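You operate a simulated robot arm through the tools that you are given. There is no shell and no other tool. Be economical: measure what you need, move in short steps, check, and stop when the job is done.

The job below is to be done with a simulated robot arm. You get a single attempt, and the scene is never put back.

Task
Sand the grey film off cedar block 2.
Fine: lay it in the caddy's clamp bed, close the blue clamp first, open it after the sanding and leave the block there; put the sanding block back.
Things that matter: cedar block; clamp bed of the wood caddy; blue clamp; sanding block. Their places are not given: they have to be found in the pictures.

Only the result counts: the job must be done as asked and must still hold three seconds after the hand-in. Knocking over, shifting, dropping, spilling or breaking anything else fails it.

Robot
A 7-joint arm with a two-finger parallel gripper, fixed in place. Base frame: the origin is at the foot of the arm, x ahead of it, y to its left, z up; the work surface is at about z = 0.72. Units: m, rad, N and s.
With the tool pointing down near the work surface it reaches from about 0.16 to 0.68 m from the base axis. Its first joint turns from -1.152 to 1.152 rad. Payload 2.4 kg.
The TCP is the grasp point between the finger pads, 0.03 m short of the fingertips. In the tool frame z runs along the fingers and y along their closing line. The gripper opens to 0.094 m. The fingers are 0.028 m wide and 0.01 m thick; the gripper's body (0.05 by 0.096 m) begins 0.055 m behind the TCP.
Orientation is told as [roll, pitch, yaw] about the base's x, y, z axes, in that order, counted from this pose: with the fingers straight down and closing along the base's y, the tool's x points along the base's -x, its y along +y and its z along -z.

Tools
- The arm moves only by the tool servo_tool. Its arguments are lists of equal length, an entry for each row: "offset": the shift along the base's x, y, z in m, a list of three; "turn": the turn, a rotation vector about the base's x, y, z in degrees, a list of three; "claw": the closure, from 0 (fully open) to 1 (shut). In form: {"offset": [[tx, ty, tz], ...], "turn": [[rx, ry, rz], ...], "claw": [claw, ...]}. A call has 1 to 8 rows; each row shifts and turns the commanded pose from where the row before left it. Each row takes 0.2 s and may step no farther than 0.05 m and 0.15 rad from the row before; otherwise, or with a gripper value out of range, the whole call is refused. A pose out of reach is approached as far as the arm can. The call stops where the force on the tool passes 90 N (or 10 N more than at its start, if that is more) or the arm is blocked; 0.2 s more then pass. The fingers move at their own pace (about 0.153 m/s each) and stop on an object; they squeeze with about 26 N. The grip force told is the motor's: it shows also when the fingers shut on nothing. Time passes only in rows, and 0.2 s behind the last, so rows that do not move let the fingers close. It gives the time, the measured TCP pose, the force on the tool (base axes), the opening and the grip force at its end, in the units of the frame above (readings bear some noise).
- Cameras (640 x 400 px; columns grow to the right, rows downward): "scene" is fixed at [0.0338, 0.4861, 1.4226]; the picture's right is [-0.72, -0.69, 0.00], its down [-0.52, 0.55, -0.65] and it looks along [0.45, -0.47, -0.76] (base axes); focal length 372 px, centre (320, 200). "wrist" rides on the gripper at [-0.037, 0, -0.058] in the tool frame; the picture's right is [0.00, -1.00, 0.00], its down [0.97, 0.00, -0.24] and it looks along [0.24, 0.00, 0.97] (tool axes); focal length 218 px, centre (320, 200).
- capture(camera): a new picture of that camera. It takes no simulated time.
- locate(camera, pixels): for up to 12 pixels [column, row] of the newest picture of that camera ("zoom" is the newest enlarged one), the place [x, y, z] in the base frame of the surface seen there, good to about 0.002 m. It takes no simulated time.
- close_up(camera, box): a new picture of the part [left, top, right, bottom] of that camera's present view, enlarged. It takes no simulated time.
- job_done(): hands the job in; it is judged then, once.

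Keep the steps short. Do not move on a guess: measure, check each grasp and each placing, and mend mistakes. In all there are 80 turns and 38 pictures (those below and enlarged ones count). Leave the gripper open and the arm clear of the work at the hand-in unless told otherwise, and finish with a single line.

The tools are called after "Emit:" as a command line: name --argument value ..., lists and objects as JSON in quotes. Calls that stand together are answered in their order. servo_tool: Moves the arm, as the interface text tells. Its arguments: {"type":"object","properties":{"offset":{"type":"array","items":{"type":"array","items":{"type":"number"}}},"turn":{"type":"array","items":{"type":"array","items":{"type":"number"}}},"claw":{"type":"array","items":{"type":"number"}}},"required":["offset","turn","claw"]} The other tools are called the same way: capture (camera) takes a picture; locate (camera, pixels) gives the place of the surface under pixels of a picture; close_up (camera, box) takes an enlarged picture of a part of a camera's view; job_done () hands the job in.

At the start:

```text
time: 0.0
eef_pos: [0.3527, 0.2081, 0.9949]
ee_rot: [0.0, 0.0, 0.001]
force: [0.6, -0.4, -0.1]
width: 0.094
grip_force: 0.0
```

scene: 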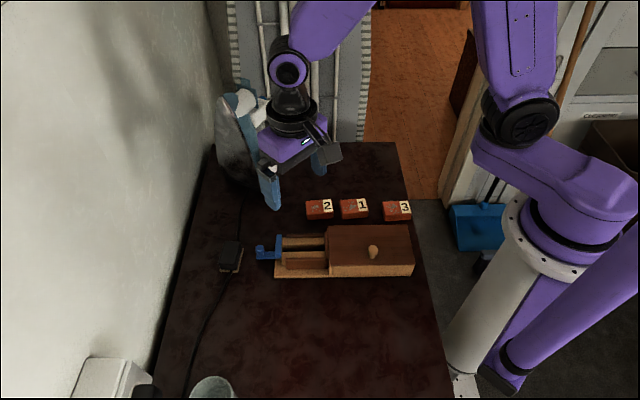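
wrist: 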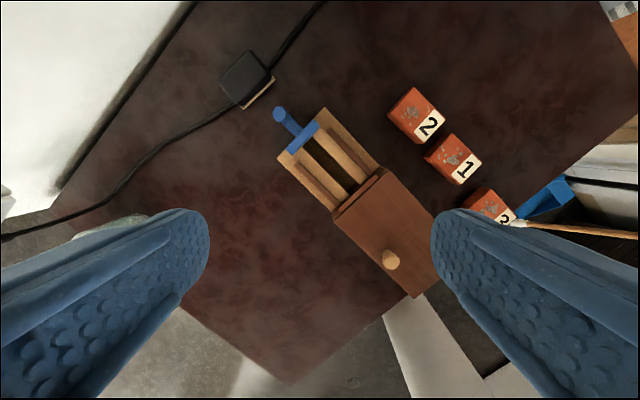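

I see three red blocks labelled 2, 1, 3, a caddy with a blue clamp, and a dark block near (230,258) that may be the sanding block. I'll enlarge both views.

Emit:
close_up --camera "scene" --box '[210, 180, 430, 300]'

Emit:
close_up --camera "wrist" --box '[200, 30, 520, 230]'

```text
2.91 times, centred on (320, 240) of scene
```

zoom: 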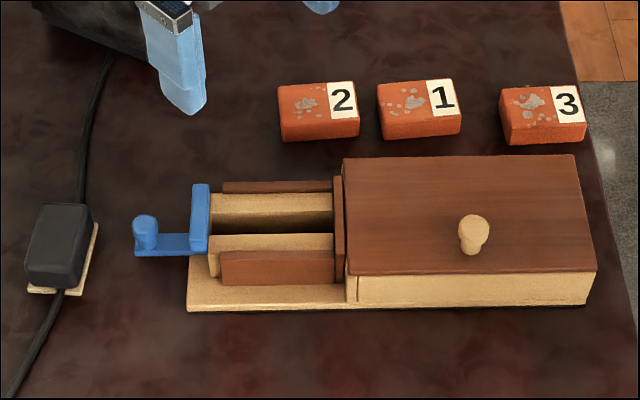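

```text
2.00 times, centred on (360, 130) of wrist
```

zoom: 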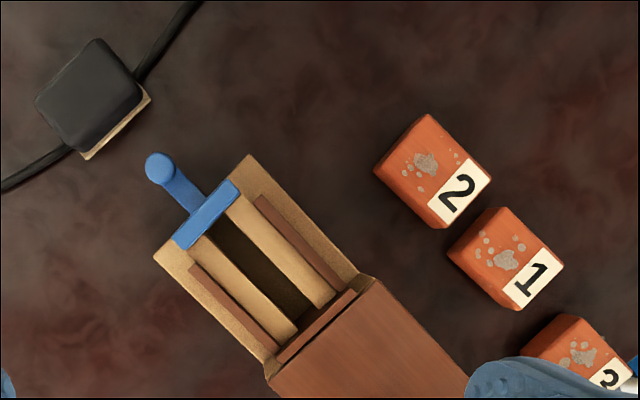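

I'll measure points in the wrist close-up: the blocks' corners, the clamp, the rails, the end stop and the dark tool.

Emit:
locate --camera "zoom" --pixels '[[427, 113], [490, 165], [376, 170], [440, 226], [158, 165], [207, 213], [232, 185], [182, 243], [250, 265], [316, 325], [268, 232], [335, 288]]'

Emit:
locate --camera "zoom" --pixels '[[95, 45], [132, 90], [40, 100], [80, 150], [148, 96], [84, 157], [250, 165], [158, 255], [240, 310], [300, 230], [425, 163], [190, 190]]'

Emit:
locate --camera "scene" --pixels '[[372, 248], [228, 252], [308, 202], [331, 200], [260, 254], [278, 240], [305, 242], [305, 252], [305, 264], [305, 257], [326, 250], [313, 209]]'

```text
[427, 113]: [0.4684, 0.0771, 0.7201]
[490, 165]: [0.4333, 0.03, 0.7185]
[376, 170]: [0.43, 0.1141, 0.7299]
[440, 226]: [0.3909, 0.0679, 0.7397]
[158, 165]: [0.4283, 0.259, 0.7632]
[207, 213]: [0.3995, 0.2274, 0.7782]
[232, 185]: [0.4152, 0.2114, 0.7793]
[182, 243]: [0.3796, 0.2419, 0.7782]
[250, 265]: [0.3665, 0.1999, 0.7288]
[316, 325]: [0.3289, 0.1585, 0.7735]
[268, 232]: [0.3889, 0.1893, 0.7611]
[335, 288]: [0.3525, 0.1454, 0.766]
```

```text
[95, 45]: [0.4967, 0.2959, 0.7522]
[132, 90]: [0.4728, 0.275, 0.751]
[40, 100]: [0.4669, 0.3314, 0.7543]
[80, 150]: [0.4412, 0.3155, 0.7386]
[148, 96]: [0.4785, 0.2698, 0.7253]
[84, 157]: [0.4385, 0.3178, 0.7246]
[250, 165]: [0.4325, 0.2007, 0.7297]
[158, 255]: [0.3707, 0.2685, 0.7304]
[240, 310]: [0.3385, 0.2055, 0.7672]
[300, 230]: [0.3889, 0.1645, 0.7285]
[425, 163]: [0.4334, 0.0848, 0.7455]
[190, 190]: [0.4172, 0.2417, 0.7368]
```

```text
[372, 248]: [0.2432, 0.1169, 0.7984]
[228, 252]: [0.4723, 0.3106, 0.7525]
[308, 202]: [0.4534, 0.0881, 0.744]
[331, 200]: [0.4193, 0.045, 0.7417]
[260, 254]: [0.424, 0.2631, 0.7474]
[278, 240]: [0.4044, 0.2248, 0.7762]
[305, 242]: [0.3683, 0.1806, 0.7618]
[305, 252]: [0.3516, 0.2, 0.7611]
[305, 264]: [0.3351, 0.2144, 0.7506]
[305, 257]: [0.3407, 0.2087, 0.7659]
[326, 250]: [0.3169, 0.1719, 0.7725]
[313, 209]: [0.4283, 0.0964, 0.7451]
```

The caddy's long axis runs roughly along (0.65, 0.76) and block 2 lies parallel to it. I'll turn the tool about 49.5° and go a bit lower over the middle for an aligned view.

Emit:
servo_tool --offset '[[0.008, -0.01, -0.012], [0.008, -0.01, -0.012], [0.008, -0.01, -0.012], [0.008, -0.01, -0.012], [0.008, -0.01, -0.012], [0.008, -0.01, -0.012]]' --turn '[[0, 0, 8.25], [0, 0, 8.25], [0, 0, 8.25], [0, 0, 8.25], [0, 0, 8.25], [0, 0, 8.25]]' --claw '[0, 0, 0, 0, 0, 0]'

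Emit:
capture --camera "wrist"

```text
time: 1.4
eef_pos: [0.3993, 0.147, 0.9219]
ee_rot: [0.001, 0.0, 0.867]
force: [-0.2, -0.1, -0.4]
width: 0.0941
grip_force: 0.1
```

```text
33 pictures are left
```

wrist: 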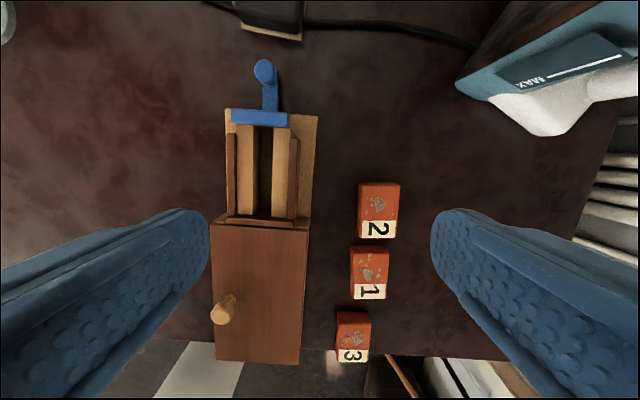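

The view is now aligned. I'll enlarge the bed, the blocks and the dark tool.

Emit:
close_up --camera "wrist" --box '[190, 0, 430, 150]'

Emit:
close_up --camera "wrist" --box '[210, 90, 418, 250]'

```text
2.67 times, centred on (310, 75) of wrist
```

zoom: 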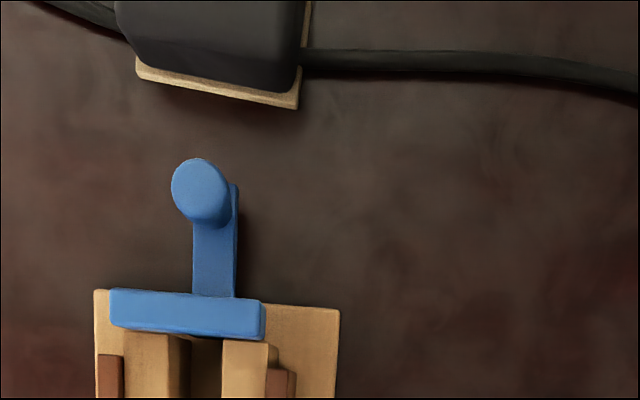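

```text
2.50 times, centred on (314, 170) of wrist
```

zoom: 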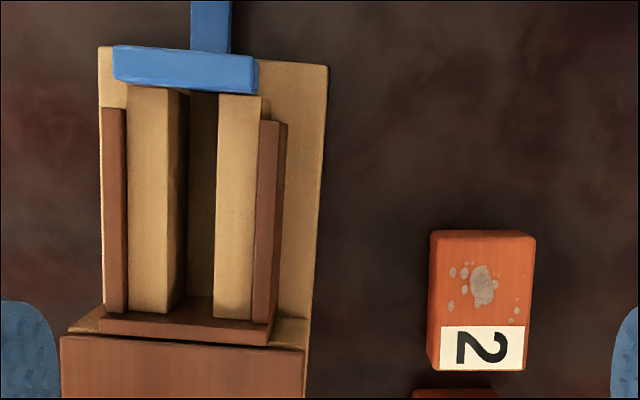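

I'll measure the bed and block 2 in this enlarged view.

Emit:
locate --camera "zoom" --pixels '[[436, 236], [530, 240], [522, 366], [433, 366], [485, 290], [130, 100], [130, 300], [186, 200], [217, 200], [255, 110], [250, 300], [200, 250]]'

Emit:
locate --camera "zoom" --pixels '[[115, 120], [115, 300], [124, 200], [262, 200], [270, 200], [278, 130], [120, 82], [250, 88], [185, 65], [105, 322], [262, 332], [185, 325]]'

```text
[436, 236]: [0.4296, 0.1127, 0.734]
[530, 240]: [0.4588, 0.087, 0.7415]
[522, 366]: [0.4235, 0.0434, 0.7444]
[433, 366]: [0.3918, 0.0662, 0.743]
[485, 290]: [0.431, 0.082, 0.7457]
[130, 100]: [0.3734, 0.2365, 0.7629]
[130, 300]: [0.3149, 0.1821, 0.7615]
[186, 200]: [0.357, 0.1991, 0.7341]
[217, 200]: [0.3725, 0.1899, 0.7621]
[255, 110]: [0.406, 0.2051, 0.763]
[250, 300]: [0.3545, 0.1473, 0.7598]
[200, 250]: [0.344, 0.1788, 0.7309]
```

```text
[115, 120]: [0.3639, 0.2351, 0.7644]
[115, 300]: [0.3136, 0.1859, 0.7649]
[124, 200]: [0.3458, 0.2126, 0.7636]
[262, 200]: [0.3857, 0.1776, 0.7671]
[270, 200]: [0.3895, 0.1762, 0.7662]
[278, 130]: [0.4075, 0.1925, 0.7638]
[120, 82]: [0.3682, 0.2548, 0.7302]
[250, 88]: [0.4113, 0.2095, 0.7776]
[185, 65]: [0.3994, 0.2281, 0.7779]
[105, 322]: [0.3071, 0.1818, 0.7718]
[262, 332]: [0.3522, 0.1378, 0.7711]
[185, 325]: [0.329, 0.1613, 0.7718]
```

Block 2 measures about 0.042 × 0.058 × 0.025 m, centred near (0.426, 0.077) with its axis at about 51°. The bed rails are at z≈0.762, the guides are 0.053 apart, and the caddy axis is about 46°. I'll go above block 2 with a partly closed claw and look.

Emit:
servo_tool --offset '[[0.013, -0.035, 0], [0.0137, -0.0347, -0.02], [0, 0, -0.04], [0, 0, -0.01]]' --turn '[[0, 0, 1.3], [0, 0, 0], [0, 0, 0], [0, 0, 0]]' --claw '[0.22, 0.22, 0.22, 0.22]'

Emit:
capture --camera "wrist"

```text
time: 2.4
eef_pos: [0.4252, 0.0772, 0.8519]
ee_rot: [0.0, 0.001, 0.888]
force: [-0.1, 0.5, -0.2]
width: 0.0734
grip_force: 0.0
```

```text
30 pictures are left
```

wrist: 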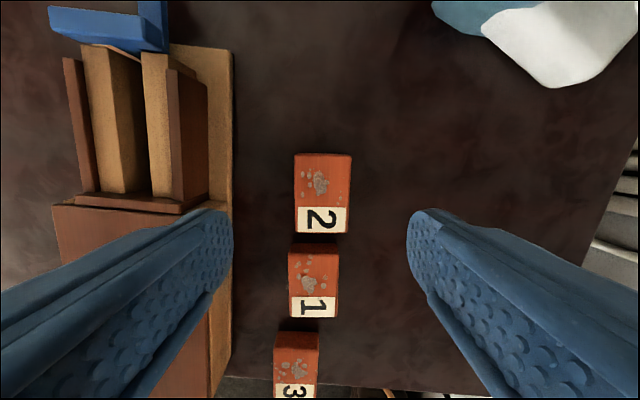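

I'll measure block 2 (corners near (295,155) to (347,233)), the caddy's edges, and block 1 in this nearer view.

Emit:
locate --camera "wrist" --pixels '[[297, 156], [349, 157], [345, 231], [298, 231], [320, 195], [300, 247], [338, 247], [230, 60], [230, 210], [172, 80], [172, 180], [318, 182]]'

```text
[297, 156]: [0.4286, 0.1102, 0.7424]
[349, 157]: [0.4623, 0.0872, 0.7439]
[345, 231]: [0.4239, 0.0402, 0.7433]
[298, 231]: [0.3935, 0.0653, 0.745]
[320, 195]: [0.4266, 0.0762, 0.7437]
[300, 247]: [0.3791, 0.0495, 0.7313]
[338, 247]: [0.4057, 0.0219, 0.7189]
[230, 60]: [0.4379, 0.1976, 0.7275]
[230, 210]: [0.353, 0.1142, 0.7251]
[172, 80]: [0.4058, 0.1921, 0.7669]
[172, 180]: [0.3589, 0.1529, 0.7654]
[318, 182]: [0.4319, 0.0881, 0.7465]
```

Block 2's centre is (0.427, 0.076) at 51.4°, and the caddy base edge is at about 44.7°. I'll go down to TCP z≈0.756, then close.

Emit:
servo_tool --offset '[[0.002, -0.0013, -0.03], [0, 0, -0.03], [0, 0, -0.02], [0, 0, -0.016], [0, 0, 0], [0, 0, 0], [0, 0, 0]]' --turn '[[0, 0, 0.5], [0, 0, 0], [0, 0, 0], [0, 0, 0], [0, 0, 0], [0, 0, 0], [0, 0, 0]]' --claw '[0.22, 0.22, 0.22, 0.22, 0.22, 1, 1]'

```text
time: 4.0
eef_pos: [0.4278, 0.0766, 0.7563]
ee_rot: [0.0, 0.001, 0.896]
force: [0.7, 0.0, -0.4]
width: 0.0429
grip_force: 26.1
```

Block 2 is gripped (width 0.043). I'll lift it, carry it over the bed centre at about (0.358, 0.188), align it to 45° and check.

Emit:
servo_tool --offset '[[0, 0, 0.04], [0, 0, 0.04], [0, 0, 0.03], [-0.023, 0.037, 0], [-0.023, 0.037, 0], [-0.0236, 0.0371, 0], [0, 0, 0]]' --turn '[[0, 0, 0], [0, 0, 0], [0, 0, 0], [0, 0, -3], [0, 0, -3.4], [0, 0, 0], [0, 0, 0]]' --claw '[1, 1, 1, 1, 1, 1, 1]'

Emit:
capture --camera "wrist"

Emit:
close_up --camera "scene" --box '[210, 180, 430, 300]'

```text
time: 5.6
eef_pos: [0.3575, 0.1883, 0.8669]
ee_rot: [0.0, -0.001, 0.784]
force: [0.0, -0.4, -0.3]
width: 0.0429
grip_force: 26.4
```

```text
29 pictures are left
```

wrist: 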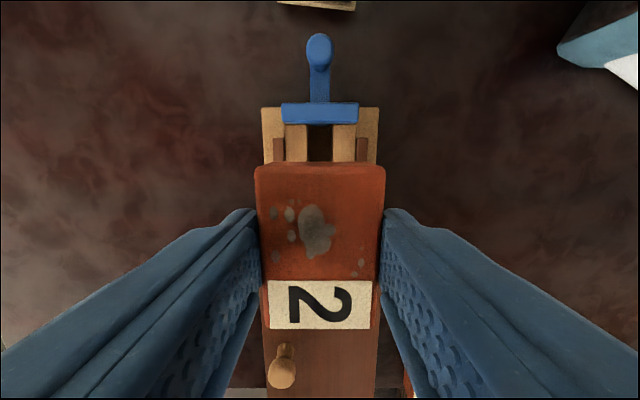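

```text
2.91 times, centred on (320, 240) of scene
```

zoom: 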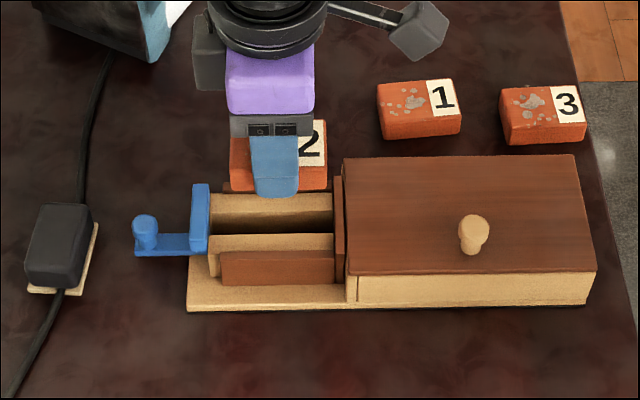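

The caddy is symmetric about column 320, so lateral and angular alignment are good. I'll check the distances along the axis.

Emit:
locate --camera "wrist" --pixels '[[320, 105], [320, 120], [296, 128], [345, 128], [319, 45], [320, 90], [262, 170], [379, 170], [320, 175], [320, 325]]'

Emit:
locate --camera "zoom" --pixels '[[338, 185], [339, 270], [210, 200], [196, 240], [331, 210], [331, 240], [335, 265], [145, 235], [170, 243], [146, 217], [55, 235], [90, 260]]'

```text
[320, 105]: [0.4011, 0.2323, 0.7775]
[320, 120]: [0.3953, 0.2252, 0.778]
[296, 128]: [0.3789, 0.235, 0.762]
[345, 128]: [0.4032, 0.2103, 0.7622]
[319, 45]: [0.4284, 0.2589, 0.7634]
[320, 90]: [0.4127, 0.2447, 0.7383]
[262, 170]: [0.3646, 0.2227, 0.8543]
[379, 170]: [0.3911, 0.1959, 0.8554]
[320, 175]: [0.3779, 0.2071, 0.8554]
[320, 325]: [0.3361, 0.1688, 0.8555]
```

```text
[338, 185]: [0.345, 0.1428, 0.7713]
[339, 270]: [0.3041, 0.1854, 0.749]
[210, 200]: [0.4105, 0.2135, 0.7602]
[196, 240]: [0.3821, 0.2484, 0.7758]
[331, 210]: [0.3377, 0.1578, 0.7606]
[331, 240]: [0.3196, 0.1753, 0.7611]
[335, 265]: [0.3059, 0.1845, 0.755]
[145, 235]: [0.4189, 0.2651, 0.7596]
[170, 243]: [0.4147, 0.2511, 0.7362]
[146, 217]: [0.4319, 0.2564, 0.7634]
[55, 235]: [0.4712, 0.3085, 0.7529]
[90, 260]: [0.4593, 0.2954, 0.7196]
```

The stop face is at u≈0.350, the clamp's inner face at u≈0.438, and the block spans about 0.355 to 0.415, so it fits. I'll lower it gently.

Emit:
servo_tool --offset '[[0, 0, -0.03], [0, 0, -0.025], [0, 0, -0.01], [0, 0, -0.003], [0, 0, 0]]' --turn '[[0, 0, 0], [0, 0, 0], [0, 0, 0], [0, 0, 0], [0, 0, 0]]' --claw '[1, 1, 1, 1, 1]'

```text
time: 6.8
eef_pos: [0.3579, 0.1862, 0.7987]
ee_rot: [-0.001, 0.0, 0.783]
force: [-0.6, -0.4, -0.5]
width: 0.0431
grip_force: 26.0
```

No contact force yet at z 0.7987. I'll lower about 1 mm at a time.

Emit:
servo_tool --offset '[[0, 0, -0.001], [0, 0, -0.001], [0, 0, 0]]' --turn '[[0, 0, 0], [0, 0, 0], [0, 0, 0]]' --claw '[1, 1, 1]'

Emit:
close_up --camera "scene" --box '[240, 200, 360, 290]'

```text
time: 7.6
eef_pos: [0.358, 0.1877, 0.7985]
ee_rot: [-0.001, -0.001, 0.783]
force: [-3.6, -1.4, 28.5]
width: 0.0429
grip_force: 26.1
```

```text
4.44 times, centred on (300, 245) of scene
```

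zoom: 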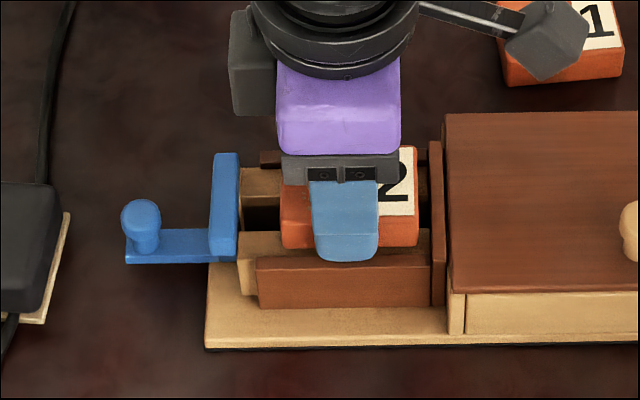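

There is now 28 N of support, so the block rests on the rails. I'll ease off 1.5 mm, open moderately and rise.

Emit:
servo_tool --offset '[[0, 0, 0.0015], [0, 0, 0], [0, 0, 0], [0, 0, 0.02], [0, 0, 0.04], [0, 0, 0.04]]' --turn '[[0, 0, 0], [0, 0, 0], [0, 0, 0], [0, 0, 0], [0, 0, 0], [0, 0, 0]]' --claw '[1, 0.3, 0.3, 0.3, 0.3, 0.3]'

Emit:
capture --camera "wrist"

```text
time: 9.0
eef_pos: [0.3592, 0.1873, 0.8987]
ee_rot: [-0.001, -0.001, 0.785]
force: [0.1, -0.3, -1.0]
width: 0.0657
grip_force: 0.0
```

```text
26 pictures are left
```

wrist: 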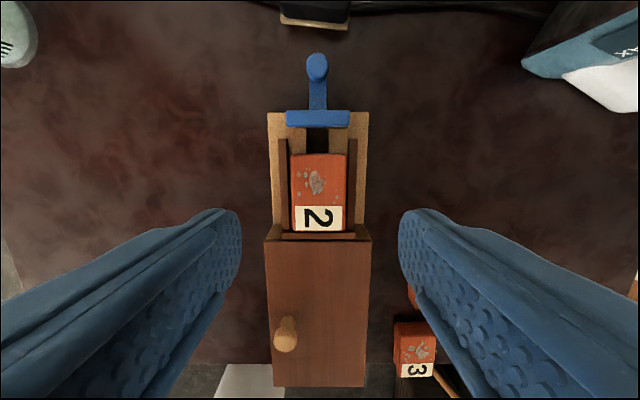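

Block 2 lies well between guides and stop. Next is the clamp: its knob is at about (0.4285, 0.259), top z 0.763. I'll go above it and descend to straddle it.

Emit:
servo_tool --offset '[[0.03, 0.03, 0], [0.03, 0.03, 0], [0.0095, 0.0115, -0.02], [0, 0, -0.04], [0, 0, -0.03], [0, 0, -0.02], [0, 0, -0.015], [0, 0, 0]]' --turn '[[0, 0, 0], [0, 0, 0], [0, 0, 0], [0, 0, 0], [0, 0, 0], [0, 0, 0], [0, 0, 0], [0, 0, 0]]' --claw '[0.3, 0.3, 0.3, 0.3, 0.3, 0.3, 0.3, 0.3]'

Emit:
close_up --camera "scene" --box '[210, 200, 330, 290]'

```text
time: 10.8
eef_pos: [0.4279, 0.2592, 0.7733]
ee_rot: [-0.001, 0.002, 0.784]
force: [-0.7, 0.5, -0.5]
width: 0.0655
grip_force: 0.0
```

```text
4.44 times, centred on (270, 245) of scene
```

zoom: 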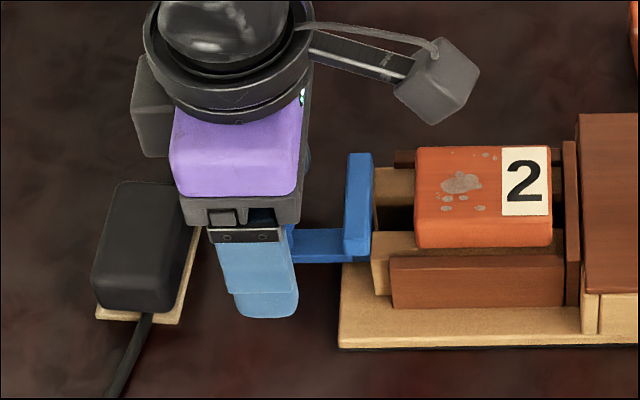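

The fingers straddle the knob. I'll close on it.

Emit:
servo_tool --offset '[[0, 0, 0], [0, 0, 0], [0, 0, 0]]' --turn '[[0, 0, 0], [0, 0, 0], [0, 0, 0]]' --claw '[1, 1, 1]'

```text
time: 11.6
eef_pos: [0.4274, 0.2591, 0.7729]
ee_rot: [-0.001, 0.001, 0.784]
force: [5.2, -4.2, 0.2]
width: 0.0179
grip_force: 26.3
```

The knob is gripped (0.018). I'll push along the axis toward the block in small steps, watching the force.

Emit:
servo_tool --offset '[[-0.0028, -0.0028, 0], [-0.0028, -0.0028, 0], [-0.0028, -0.0028, 0], [-0.0028, -0.0028, 0]]' --turn '[[0, 0, 0], [0, 0, 0], [0, 0, 0], [0, 0, 0]]' --claw '[1, 1, 1, 1]'

Emit:
close_up --camera "scene" --box '[210, 200, 330, 290]'

```text
time: 12.6
eef_pos: [0.4176, 0.2492, 0.7713]
ee_rot: [0.001, 0.0, 0.784]
force: [5.3, -0.1, 0.0]
width: 0.0177
grip_force: 26.3
```

```text
4.44 times, centred on (270, 245) of scene
```

zoom: 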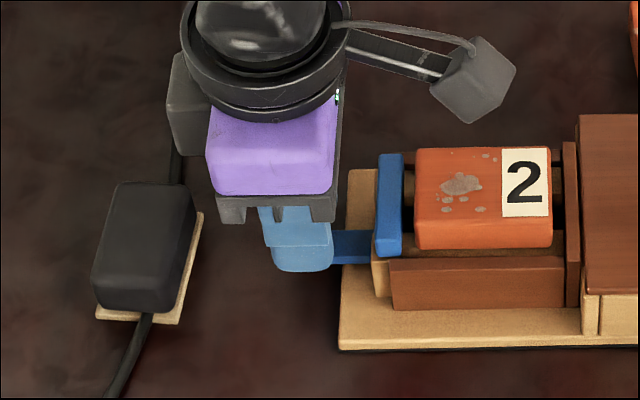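

The clamp slides. About 6 mm remains to the block and about 5 mm from the block to the stop. I'll continue.

Emit:
servo_tool --offset '[[-0.002, -0.002, 0], [-0.002, -0.002, 0], [-0.002, -0.002, 0], [-0.0015, -0.0015, 0], [-0.001, -0.001, 0]]' --turn '[[0, 0, 0], [0, 0, 0], [0, 0, 0], [0, 0, 0], [0, 0, 0]]' --claw '[1, 1, 1, 1, 1]'

Emit:
close_up --camera "scene" --box '[210, 200, 330, 290]'

```text
time: 13.8
eef_pos: [0.409, 0.2401, 0.7732]
ee_rot: [-0.002, -0.004, 0.785]
force: [5.8, 5.5, 0.4]
width: 0.0178
grip_force: 26.1
```

```text
4.44 times, centred on (270, 245) of scene
```

zoom: 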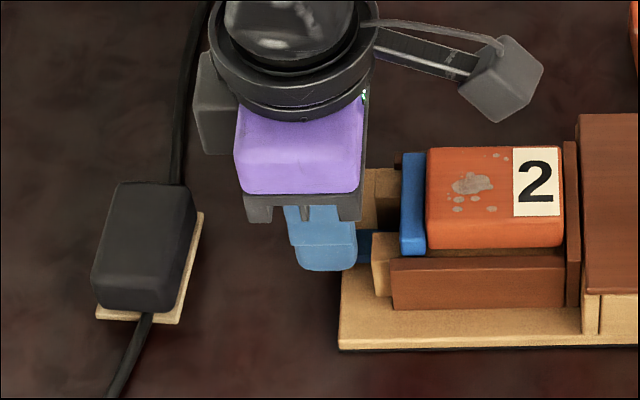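

The jaw touches the block and is pushing it toward the stop. I'll continue in 1 mm steps until it resists.

Emit:
servo_tool --offset '[[-0.001, -0.001, 0], [-0.001, -0.001, 0], [0, 0, 0]]' --turn '[[0, 0, 0], [0, 0, 0], [0, 0, 0]]' --claw '[1, 1, 1]'

```text
time: 14.6
eef_pos: [0.4061, 0.2398, 0.7731]
ee_rot: [-0.001, -0.002, 0.783]
force: [7.2, 8.3, -0.6]
width: 0.0178
grip_force: 25.9
```

Emit:
servo_tool --offset '[[-0.001, -0.001, 0], [-0.001, -0.001, 0], [-0.001, -0.001, 0], [0, 0, 0]]' --turn '[[0, 0, 0], [0, 0, 0], [0, 0, 0], [0, 0, 0]]' --claw '[1, 1, 1, 1]'

Emit:
close_up --camera "scene" --box '[250, 210, 340, 280]'

```text
time: 15.6
eef_pos: [0.4039, 0.2356, 0.7728]
ee_rot: [0.0, -0.001, 0.784]
force: [9.1, 9.2, 0.5]
width: 0.0177
grip_force: 25.7
```

```text
5.71 times, centred on (295, 245) of scene
```

zoom: 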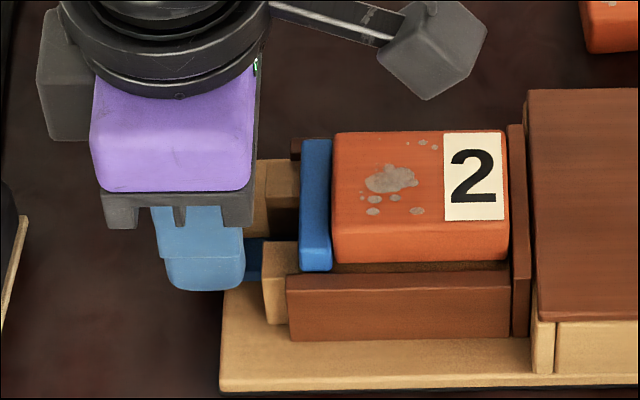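

It moves freely and the block is about at the stop. A couple more millimetres, checking for a force rise.

Emit:
servo_tool --offset '[[-0.001, -0.001, 0], [-0.001, -0.001, 0], [0, 0, 0]]' --turn '[[0, 0, 0], [0, 0, 0], [0, 0, 0]]' --claw '[1, 1, 1]'

```text
time: 16.4
eef_pos: [0.4029, 0.2338, 0.7734]
ee_rot: [0.0, -0.001, 0.784]
force: [10.3, 10.9, -0.4]
width: 0.0177
grip_force: 26.4
```

Emit:
servo_tool --offset '[[-0.0015, -0.0015, 0], [-0.0015, -0.0015, 0], [0, 0, 0]]' --turn '[[0, 0, 0], [0, 0, 0], [0, 0, 0]]' --claw '[1, 1, 1]'

Emit:
close_up --camera "scene" --box '[250, 210, 340, 280]'

```text
time: 17.2
eef_pos: [0.3987, 0.2292, 0.7741]
ee_rot: [0.001, -0.002, 0.785]
force: [10.1, 9.1, 0.0]
width: 0.018
grip_force: 25.9
```

```text
5.71 times, centred on (295, 245) of scene
```

zoom: 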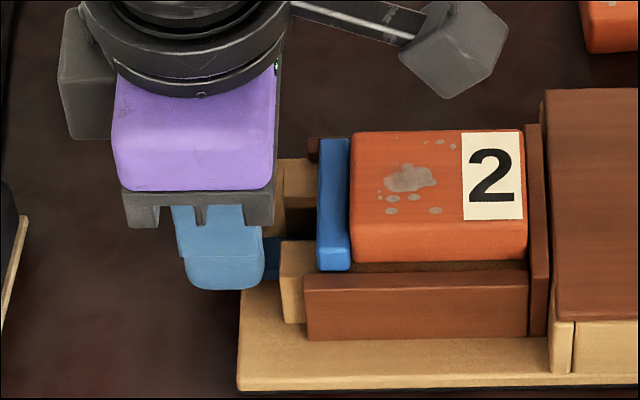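

The block sits against the stop and the clamp is closed, but the whole caddy has slid along by about 10 mm (base corner from about 287 to 291.5 in the scene). I'll stop pushing, release the knob and rise. I'll correct the caddy's place later.

Emit:
servo_tool --offset '[[0.001, 0.001, 0], [0, 0, 0], [0, 0, 0], [0, 0, 0.02], [0, 0, 0.03], [0, 0, 0.04], [0, 0, 0.04]]' --turn '[[0, 0, 0], [0, 0, 0], [0, 0, 0], [0, 0, 0], [0, 0, 0], [0, 0, 0], [0, 0, 0]]' --claw '[1, 0.3, 0.3, 0.3, 0.3, 0.3, 0.3]'

Emit:
capture --camera "wrist"

```text
time: 18.8
eef_pos: [0.3991, 0.2299, 0.9044]
ee_rot: [-0.001, 0.002, 0.784]
force: [0.2, 0.2, -0.5]
width: 0.0659
grip_force: 0.0
```

```text
20 pictures are left
```

wrist: 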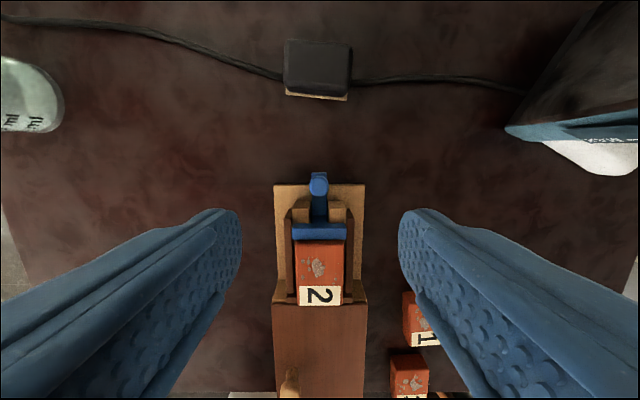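

I'll measure the new positions: base corners, knob, jaw, block, and the dark tool.

Emit:
locate --camera "wrist" --pixels '[[276, 187], [363, 187], [319, 184], [320, 228], [320, 246], [319, 270], [320, 295], [297, 243], [343, 243], [318, 310], [290, 382]]'

Emit:
close_up --camera "wrist" --box '[260, 20, 380, 120]'

Emit:
locate --camera "zoom" --pixels '[[140, 115], [480, 130], [470, 330], [140, 320], [310, 220], [140, 365], [455, 395], [300, 380]]'

```text
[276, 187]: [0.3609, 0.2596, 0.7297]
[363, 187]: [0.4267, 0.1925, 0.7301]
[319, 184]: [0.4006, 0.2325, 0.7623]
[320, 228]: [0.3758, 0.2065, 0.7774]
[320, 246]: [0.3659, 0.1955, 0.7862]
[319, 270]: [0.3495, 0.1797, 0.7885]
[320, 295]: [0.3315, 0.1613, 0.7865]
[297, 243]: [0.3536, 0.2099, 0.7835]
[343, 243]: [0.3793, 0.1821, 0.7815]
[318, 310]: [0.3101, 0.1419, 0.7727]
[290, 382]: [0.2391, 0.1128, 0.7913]
```

```text
4.00 times, centred on (320, 70) of wrist
```

zoom: 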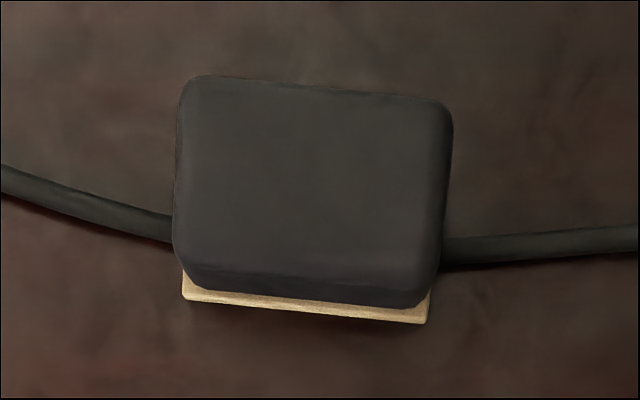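

```text
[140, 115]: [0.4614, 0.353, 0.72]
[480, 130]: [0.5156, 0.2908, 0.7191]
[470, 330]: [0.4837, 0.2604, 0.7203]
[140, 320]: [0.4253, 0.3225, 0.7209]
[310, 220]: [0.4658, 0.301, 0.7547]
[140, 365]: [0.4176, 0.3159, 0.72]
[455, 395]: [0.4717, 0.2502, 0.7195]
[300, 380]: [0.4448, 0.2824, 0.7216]
```

The caddy shifted about 12 mm toward the box side and stayed at 45°. Now I'll find the sanding block's own corners.

Emit:
locate --camera "zoom" --pixels '[[195, 90], [440, 112], [425, 275], [195, 255], [250, 305], [400, 318], [190, 295], [425, 318], [300, 130], [310, 280]]'

```text
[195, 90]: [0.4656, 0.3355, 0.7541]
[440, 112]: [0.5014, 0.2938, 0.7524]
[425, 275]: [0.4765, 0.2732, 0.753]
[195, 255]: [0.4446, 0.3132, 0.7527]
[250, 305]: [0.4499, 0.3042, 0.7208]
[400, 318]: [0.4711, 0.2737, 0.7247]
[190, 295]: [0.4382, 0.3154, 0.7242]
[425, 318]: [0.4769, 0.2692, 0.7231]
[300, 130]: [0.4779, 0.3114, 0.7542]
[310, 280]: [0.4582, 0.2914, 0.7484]
```

The sanding block is centred at (0.472, 0.304), about 0.06 × 0.042, long side at −50.4°, top 0.754. A cord leaves both ends, so I'll check its height before putting fingertips near it.

Emit:
locate --camera "zoom" --pixels '[[155, 222], [120, 210], [470, 250], [520, 244], [155, 245], [470, 275]]'

```text
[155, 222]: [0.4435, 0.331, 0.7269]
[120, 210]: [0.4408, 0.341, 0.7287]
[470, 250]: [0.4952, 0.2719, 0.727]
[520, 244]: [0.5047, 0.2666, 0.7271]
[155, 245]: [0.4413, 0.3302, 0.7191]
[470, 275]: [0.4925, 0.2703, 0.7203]
```

The cord top is at 0.728, so fingertips at 0.735 (TCP 0.765) will clear it and grip 19 mm of the sanding block. I'll move above it, turned −5.4°, and check.

Emit:
servo_tool --offset '[[0.0245, 0.0247, 0], [0.0245, 0.0247, 0], [0.0242, 0.0247, -0.02], [0, 0, -0.04], [0, 0, -0.01]]' --turn '[[0, 0, -2.7], [0, 0, -2.7], [0, 0, 0], [0, 0, 0], [0, 0, 0]]' --claw '[0.04, 0.04, 0.04, 0.04, 0.04]'

Emit:
capture --camera "wrist"

```text
time: 20.0
eef_pos: [0.4731, 0.3055, 0.8328]
ee_rot: [-0.001, 0.0, 0.689]
force: [0.3, 0.3, 0.7]
width: 0.0904
grip_force: 0.0
```

```text
18 pictures are left
```

wrist: 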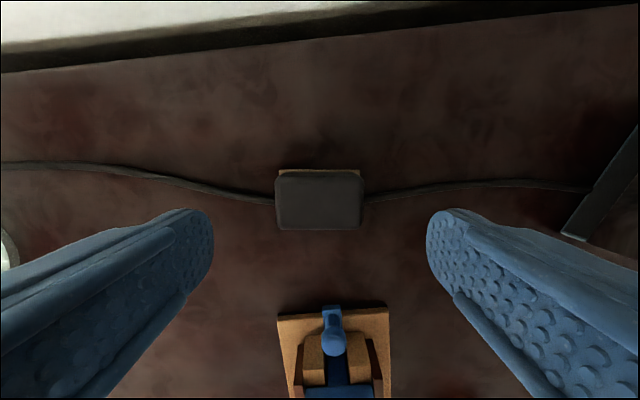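

The block is aligned and centred (columns 277–363). I'll check its centre.

Emit:
locate --camera "wrist" --pixels '[[285, 182], [354, 182], [358, 222], [282, 222], [320, 203], [285, 172], [355, 172], [320, 228]]'

```text
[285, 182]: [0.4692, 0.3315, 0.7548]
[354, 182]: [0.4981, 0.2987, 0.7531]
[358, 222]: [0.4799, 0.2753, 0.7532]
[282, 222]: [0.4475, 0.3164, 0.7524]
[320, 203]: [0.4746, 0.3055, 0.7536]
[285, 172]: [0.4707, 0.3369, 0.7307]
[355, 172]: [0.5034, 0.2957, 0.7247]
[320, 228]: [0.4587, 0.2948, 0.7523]
```

Its centre is (0.4737, 0.3055), matching the TCP. I'll descend to z≈0.765 and close.

Emit:
servo_tool --offset '[[0, 0, -0.03], [0, 0, -0.025], [0, 0, -0.013], [0, 0, 0], [0, 0, 0], [0, 0, 0]]' --turn '[[0, 0, 0], [0, 0, 0], [0, 0, 0], [0, 0, 0], [0, 0, 0], [0, 0, 0]]' --claw '[0.04, 0.04, 0.04, 0.04, 1, 1]'

```text
time: 21.4
eef_pos: [0.4727, 0.3051, 0.766]
ee_rot: [0.002, 0.001, 0.69]
force: [0.2, 0.0, 0.4]
width: 0.059
grip_force: 25.9
```

Gripped at 0.059 wide. I'll note the return pose as (0.4727, 0.3051, 0.766), yaw 0.690. Next I'll lift and check what comes up.

Emit:
servo_tool --offset '[[0, 0, 0.02], [0, 0, 0.04], [0, 0, 0.03], [0, 0, 0]]' --turn '[[0, 0, 0], [0, 0, 0], [0, 0, 0], [0, 0, 0]]' --claw '[1, 1, 1, 1]'

Emit:
close_up --camera "scene" --box '[180, 180, 340, 290]'

```text
time: 22.4
eef_pos: [0.4736, 0.3052, 0.8549]
ee_rot: [0.0, 0.0, 0.689]
force: [-0.3, 0.0, -1.9]
width: 0.0592
grip_force: 26.2
```

```text
3.64 times, centred on (260, 235) of scene
```

zoom: 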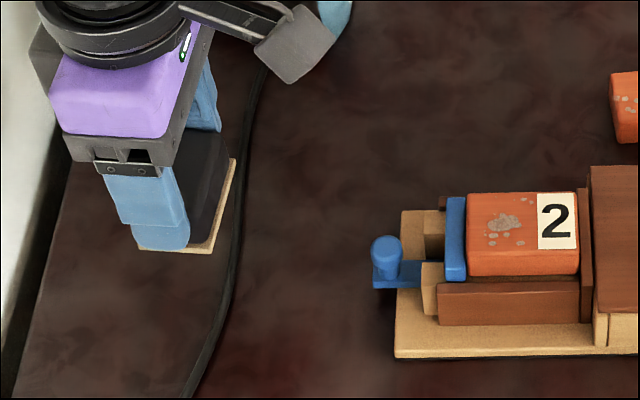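

The sanding block came free and the cord stayed put. I'll carry it over the film centre at (0.3495, 0.1797), turning to 45°, staying at z 0.855 (bottom at 0.809).

Emit:
servo_tool --offset '[[-0.031, -0.0314, 0], [-0.031, -0.0314, 0], [-0.031, -0.0314, 0], [-0.0303, -0.0314, 0], [0, 0, -0.01], [0, 0, -0.006], [0, 0, 0]]' --turn '[[0, 0, 2.7], [0, 0, 2.8], [0, 0, 0], [0, 0, 0], [0, 0, 0], [0, 0, 0], [0, 0, 0]]' --claw '[1, 1, 1, 1, 1, 1, 1]'

Emit:
close_up --camera "scene" --box '[240, 190, 370, 280]'

```text
time: 24.0
eef_pos: [0.3501, 0.179, 0.8381]
ee_rot: [0.001, 0.0, 0.786]
force: [-0.9, -0.5, -1.3]
width: 0.0592
grip_force: 25.9
```

```text
4.44 times, centred on (305, 235) of scene
```

zoom: 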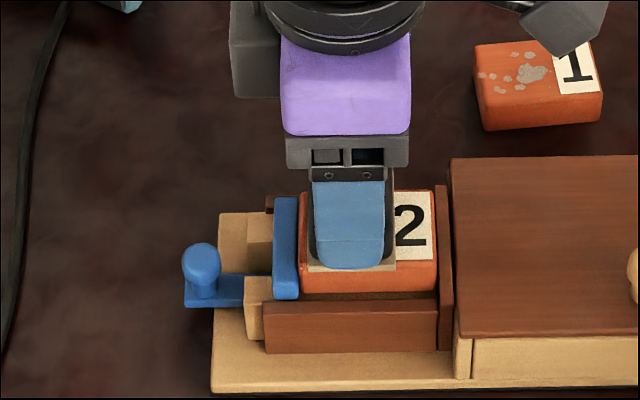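

The sanding block is just above the film and clear of lid and clamp. I'll lower it in 1–1.5 mm steps to light contact.

Emit:
servo_tool --offset '[[0, 0, -0.0015], [0, 0, -0.0015], [0, 0, -0.001], [0, 0, 0]]' --turn '[[0, 0, 0], [0, 0, 0], [0, 0, 0], [0, 0, 0]]' --claw '[1, 1, 1, 1]'

```text
time: 25.0
eef_pos: [0.3496, 0.1802, 0.8356]
ee_rot: [-0.001, 0.001, 0.785]
force: [-0.3, -0.3, -0.5]
width: 0.0593
grip_force: 26.2
```

Emit:
servo_tool --offset '[[0, 0, -0.001], [0, 0, -0.001], [0, 0, 0]]' --turn '[[0, 0, 0], [0, 0, 0], [0, 0, 0]]' --claw '[1, 1, 1]'

```text
time: 25.8
eef_pos: [0.3495, 0.1785, 0.833]
ee_rot: [0.0, -0.001, 0.786]
force: [0.5, 0.7, -1.1]
width: 0.0593
grip_force: 26.2
```

Emit:
servo_tool --offset '[[0, 0, -0.0008], [0, 0, -0.0007], [0, 0, 0]]' --turn '[[0, 0, 0], [0, 0, 0], [0, 0, 0]]' --claw '[1, 1, 1]'

```text
time: 26.6
eef_pos: [0.3482, 0.1798, 0.831]
ee_rot: [-0.001, 0.001, 0.786]
force: [-0.9, 0.5, -1.8]
width: 0.0594
grip_force: 25.5
```

Emit:
servo_tool --offset '[[0, 0, -0.0008], [0, 0, -0.0007], [0, 0, 0]]' --turn '[[0, 0, 0], [0, 0, 0], [0, 0, 0]]' --claw '[1, 1, 1]'

```text
time: 27.4
eef_pos: [0.3502, 0.18, 0.8305]
ee_rot: [0.0, -0.002, 0.785]
force: [-3.7, 0.3, 28.0]
width: 0.0593
grip_force: 26.1
```

Contact at 28 N. I'll ease off 0.3 mm and make short strokes along the axis (±10 mm).

Emit:
servo_tool --offset '[[0, 0, 0.0003], [0.0035, 0.0035, 0], [0.0035, 0.0035, 0], [-0.0035, -0.0035, 0], [-0.0035, -0.0035, 0], [-0.0035, -0.0035, 0], [-0.0035, -0.0035, 0], [0.0035, 0.0035, 0]]' --turn '[[0, 0, 0], [0, 0, 0], [0, 0, 0], [0, 0, 0], [0, 0, 0], [0, 0, 0], [0, 0, 0], [0, 0, 0]]' --claw '[1, 1, 1, 1, 1, 1, 1, 1]'

Emit:
close_up --camera "scene" --box '[240, 190, 370, 280]'

```text
time: 29.2
eef_pos: [0.3455, 0.1757, 0.83]
ee_rot: [0.0, -0.001, 0.787]
force: [-0.8, 0.1, -1.0]
width: 0.0596
grip_force: 25.6
```

```text
4.44 times, centred on (305, 235) of scene
```

zoom: 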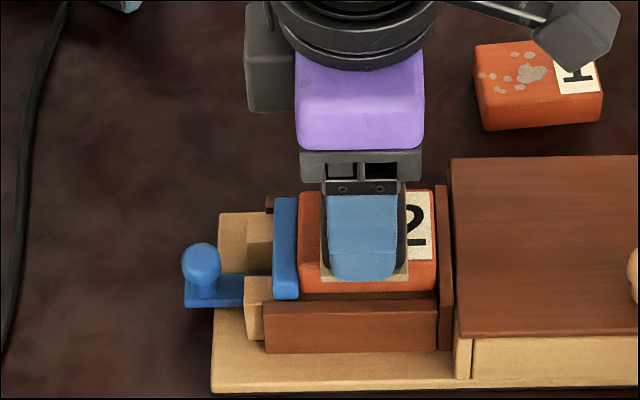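

The caddy stayed put, but contact faded at this end. I'll lower slightly and stroke again.

Emit:
servo_tool --offset '[[0, 0, -0.0007], [0, 0, -0.0005], [0, 0, 0]]' --turn '[[0, 0, 0], [0, 0, 0], [0, 0, 0]]' --claw '[1, 1, 1]'

```text
time: 30.0
eef_pos: [0.3456, 0.1762, 0.8305]
ee_rot: [0.0, -0.001, 0.786]
force: [-2.4, -2.9, 27.3]
width: 0.0591
grip_force: 26.0
```

Emit:
servo_tool --offset '[[0.004, 0.004, 0], [0.004, 0.004, 0], [0.003, 0.003, 0], [-0.004, -0.004, 0], [-0.004, -0.004, 0], [-0.004, -0.004, 0], [0.004, 0.004, 0], [0.004, 0.004, 0]]' --turn '[[0, 0, 0], [0, 0, 0], [0, 0, 0], [0, 0, 0], [0, 0, 0], [0, 0, 0], [0, 0, 0], [0, 0, 0]]' --claw '[1, 1, 1, 1, 1, 1, 1, 1]'

```text
time: 31.8
eef_pos: [0.3529, 0.1827, 0.83]
ee_rot: [0.0, 0.002, 0.786]
force: [-3.8, -3.0, 14.2]
width: 0.0591
grip_force: 25.1
```

Contact is held (14 N). One more set of strokes, then I'll lift and look.

Emit:
servo_tool --offset '[[0.004, 0.004, 0], [-0.004, -0.004, 0], [-0.004, -0.004, 0], [-0.004, -0.004, 0], [0.004, 0.004, 0], [0.004, 0.004, 0], [0, 0, 0.02], [0.025, 0.025, 0.02]]' --turn '[[0, 0, 0], [0, 0, 0], [0, 0, 0], [0, 0, 0], [0, 0, 0], [0, 0, 0], [0, 0, 0], [0, 0, 0]]' --claw '[1, 1, 1, 1, 1, 1, 1, 1]'

Emit:
servo_tool --offset '[[0.025, 0.025, 0.01], [0.025, 0.025, 0], [0, 0, 0]]' --turn '[[0, 0, 0], [0, 0, 0], [0, 0, 0]]' --claw '[1, 1, 1]'

Emit:
close_up --camera "scene" --box '[240, 190, 370, 280]'

```text
time: 33.6
eef_pos: [0.3775, 0.2079, 0.8692]
ee_rot: [-0.001, 0.001, 0.786]
force: [-1.0, -0.2, -1.2]
width: 0.0591
grip_force: 26.4
```

```text
time: 34.4
eef_pos: [0.4277, 0.258, 0.8801]
ee_rot: [0.0, -0.001, 0.785]
force: [0.2, 0.0, -1.0]
width: 0.0593
grip_force: 26.1
```

```text
4.44 times, centred on (305, 235) of scene
```

zoom: 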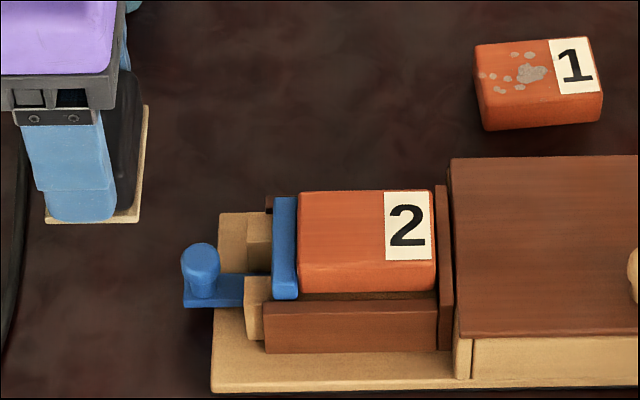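

The film is completely gone from block 2. I'll take the sanding block back to (0.473, 0.305), yaw 0.690, first to just above the table.

Emit:
servo_tool --offset '[[0.0225, 0.0235, 0], [0.0225, 0.0235, 0], [0, 0, -0.04], [0, 0, -0.04], [0, 0, -0.025], [0, 0, -0.006], [0, 0, 0]]' --turn '[[0, 0, -2.7], [0, 0, -2.8], [0, 0, 0], [0, 0, 0], [0, 0, 0], [0, 0, 0], [0, 0, 0]]' --claw '[1, 1, 1, 1, 1, 1, 1]'

```text
time: 36.0
eef_pos: [0.473, 0.3037, 0.7679]
ee_rot: [0.0, 0.0, 0.69]
force: [0.1, 0.6, -1.1]
width: 0.059
grip_force: 26.4
```

Emit:
servo_tool --offset '[[0, 0, -0.001], [0, 0, -0.001], [0, 0, 0]]' --turn '[[0, 0, 0], [0, 0, 0], [0, 0, 0]]' --claw '[1, 1, 1]'

```text
time: 36.8
eef_pos: [0.4724, 0.3052, 0.7661]
ee_rot: [0.001, -0.002, 0.691]
force: [-0.1, 0.5, -0.4]
width: 0.0591
grip_force: 26.4
```

Emit:
servo_tool --offset '[[0, 0, -0.0007], [0, 0, -0.0007], [0, 0, 0]]' --turn '[[0, 0, 0], [0, 0, 0], [0, 0, 0]]' --claw '[1, 1, 1]'

```text
time: 37.6
eef_pos: [0.4729, 0.3059, 0.7652]
ee_rot: [0.0, 0.0, 0.69]
force: [-0.4, -0.5, -0.5]
width: 0.0591
grip_force: 26.0
```

Emit:
servo_tool --offset '[[0, 0, -0.0007], [0, 0, -0.0006], [0, 0, 0]]' --turn '[[0, 0, 0], [0, 0, 0], [0, 0, 0]]' --claw '[1, 1, 1]'

```text
time: 38.4
eef_pos: [0.4722, 0.3051, 0.7635]
ee_rot: [-0.001, 0.002, 0.69]
force: [-0.8, -0.7, 1.9]
width: 0.0595
grip_force: 25.7
```

Light contact. I'll open fully and rise straight up, then look.

Emit:
servo_tool --offset '[[0, 0, 0], [0, 0, 0], [0, 0, 0.02], [0, 0, 0.04], [0, 0, 0.04]]' --turn '[[0, 0, 0], [0, 0, 0], [0, 0, 0], [0, 0, 0], [0, 0, 0]]' --claw '[0.04, 0.04, 0.04, 0.04, 0.04]'

Emit:
capture --camera "wrist"

```text
time: 39.6
eef_pos: [0.473, 0.3043, 0.8634]
ee_rot: [-0.001, 0.0, 0.689]
force: [0.1, -1.1, 0.0]
width: 0.0902
grip_force: 0.0
```

```text
13 pictures are left
```

wrist: 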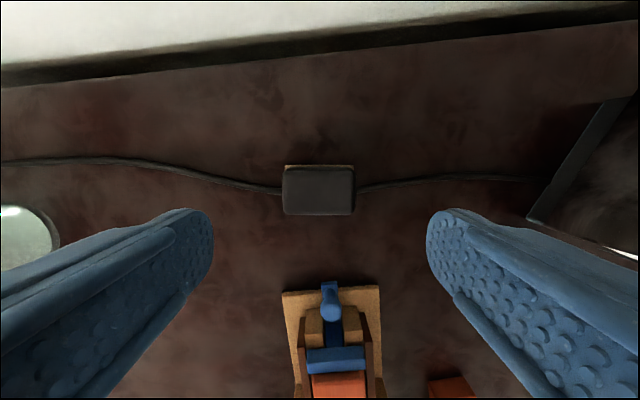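

The sanding block is back in place. Now the clamp: the knob is at (0.4006, 0.2325). I'll go there at 45° and straddle it.

Emit:
servo_tool --offset '[[-0.0241, -0.0239, 0], [-0.0241, -0.0239, 0], [-0.0242, -0.024, 0], [0, 0, -0.03], [0, 0, -0.03], [0, 0, -0.02], [0, 0, -0.01], [0, 0, 0]]' --turn '[[0, 0, 2.75], [0, 0, 2.7], [0, 0, 0], [0, 0, 0], [0, 0, 0], [0, 0, 0], [0, 0, 0], [0, 0, 0]]' --claw '[0.3, 0.3, 0.3, 0.3, 0.3, 0.3, 0.3, 0.3]'

Emit:
servo_tool --offset '[[0, 0, 0], [0, 0, 0], [0, 0, 0]]' --turn '[[0, 0, 0], [0, 0, 0], [0, 0, 0]]' --claw '[1, 1, 1]'

```text
time: 41.4
eef_pos: [0.4008, 0.233, 0.7741]
ee_rot: [0.0, -0.001, 0.786]
force: [-0.1, -0.4, -0.5]
width: 0.0658
grip_force: 0.1
```

```text
time: 42.2
eef_pos: [0.4009, 0.2326, 0.7748]
ee_rot: [-0.001, 0.001, 0.783]
force: [4.7, -5.0, -1.1]
width: 0.0176
grip_force: 25.6
```

Gripped. I'll pull outward along the axis, 20 mm in x and y first, watching the force.

Emit:
servo_tool --offset '[[0.003, 0.003, 0], [0.003, 0.003, 0], [0.003, 0.003, 0], [0.003, 0.003, 0], [0.003, 0.003, 0], [0.003, 0.003, 0]]' --turn '[[0, 0, 0], [0, 0, 0], [0, 0, 0], [0, 0, 0], [0, 0, 0], [0, 0, 0]]' --claw '[1, 1, 1, 1, 1, 1]'

Emit:
close_up --camera "scene" --box '[240, 190, 370, 280]'

```text
time: 43.6
eef_pos: [0.4188, 0.2511, 0.7734]
ee_rot: [0.0, 0.0, 0.784]
force: [7.1, -10.9, 9.3]
width: 0.0179
grip_force: 25.9
```

```text
4.44 times, centred on (305, 235) of scene
```

zoom: 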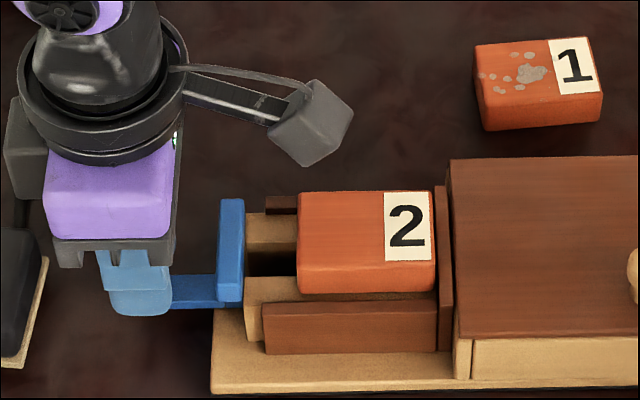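

The clamp is open and the block stays at the stop. The caddy is still about 12 mm off its original place, so I'll keep pulling gently; at the clamp's end stop this should draw the caddy back.

Emit:
servo_tool --offset '[[0.001, 0.001, 0], [0.001, 0.001, 0], [0.001, 0.001, 0], [0.001, 0.001, 0], [0, 0, 0]]' --turn '[[0, 0, 0], [0, 0, 0], [0, 0, 0], [0, 0, 0], [0, 0, 0]]' --claw '[1, 1, 1, 1, 1]'

Emit:
close_up --camera "scene" --box '[240, 190, 370, 280]'

```text
time: 44.8
eef_pos: [0.4208, 0.2556, 0.773]
ee_rot: [0.001, 0.002, 0.787]
force: [-4.8, -5.4, -0.1]
width: 0.0177
grip_force: 26.3
```

```text
4.44 times, centred on (305, 235) of scene
```

zoom: 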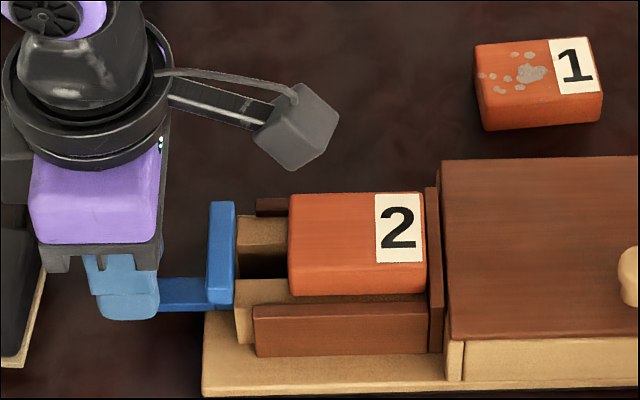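

The caddy is following: base corner 280.5 → 278.4 px, original 274.4. That leaves about 5.5 mm in x and y. I'll continue.

Emit:
servo_tool --offset '[[0.001, 0.001, 0], [0.001, 0.001, 0], [0.001, 0.001, 0], [0.001, 0.001, 0], [0.001, 0.001, 0], [0, 0, 0]]' --turn '[[0, 0, 0], [0, 0, 0], [0, 0, 0], [0, 0, 0], [0, 0, 0], [0, 0, 0]]' --claw '[1, 1, 1, 1, 1, 1]'

Emit:
close_up --camera "scene" --box '[210, 180, 430, 300]'

```text
time: 46.2
eef_pos: [0.4272, 0.2592, 0.7731]
ee_rot: [0.0, 0.002, 0.784]
force: [-8.8, -7.9, -0.1]
width: 0.0176
grip_force: 26.1
```

```text
2.91 times, centred on (320, 240) of scene
```

zoom: 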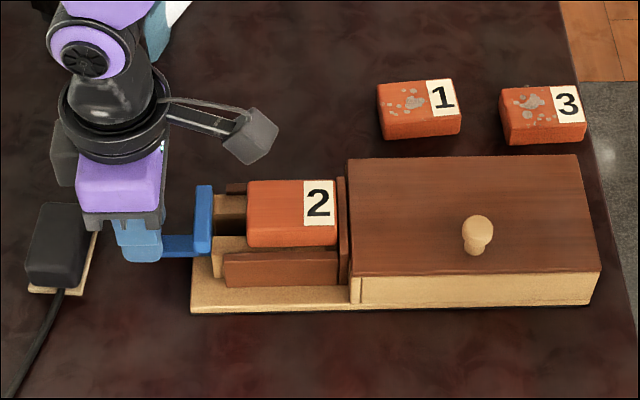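

Compared with the start picture, the caddy is about 4 zoom pixels (about 3 mm) short. I'll pull about 2 mm more in x and y.

Emit:
servo_tool --offset '[[0.001, 0.001, 0], [0.001, 0.001, 0], [0, 0, 0]]' --turn '[[0, 0, 0], [0, 0, 0], [0, 0, 0]]' --claw '[1, 1, 1]'

Emit:
close_up --camera "scene" --box '[210, 180, 430, 300]'

```text
time: 47.0
eef_pos: [0.4282, 0.2608, 0.774]
ee_rot: [-0.001, 0.002, 0.782]
force: [-9.9, -11.0, 1.6]
width: 0.0177
grip_force: 25.7
```

```text
2.91 times, centred on (320, 240) of scene
```

zoom: 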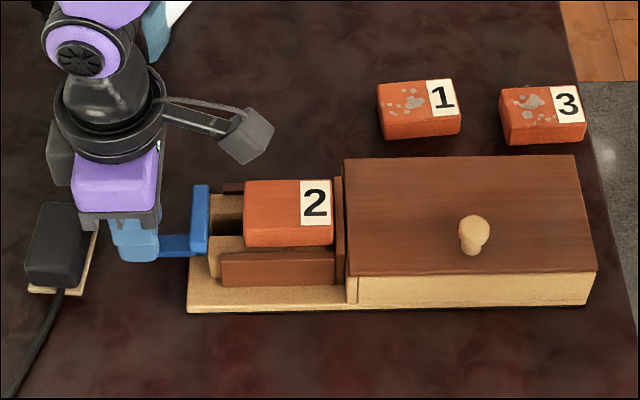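

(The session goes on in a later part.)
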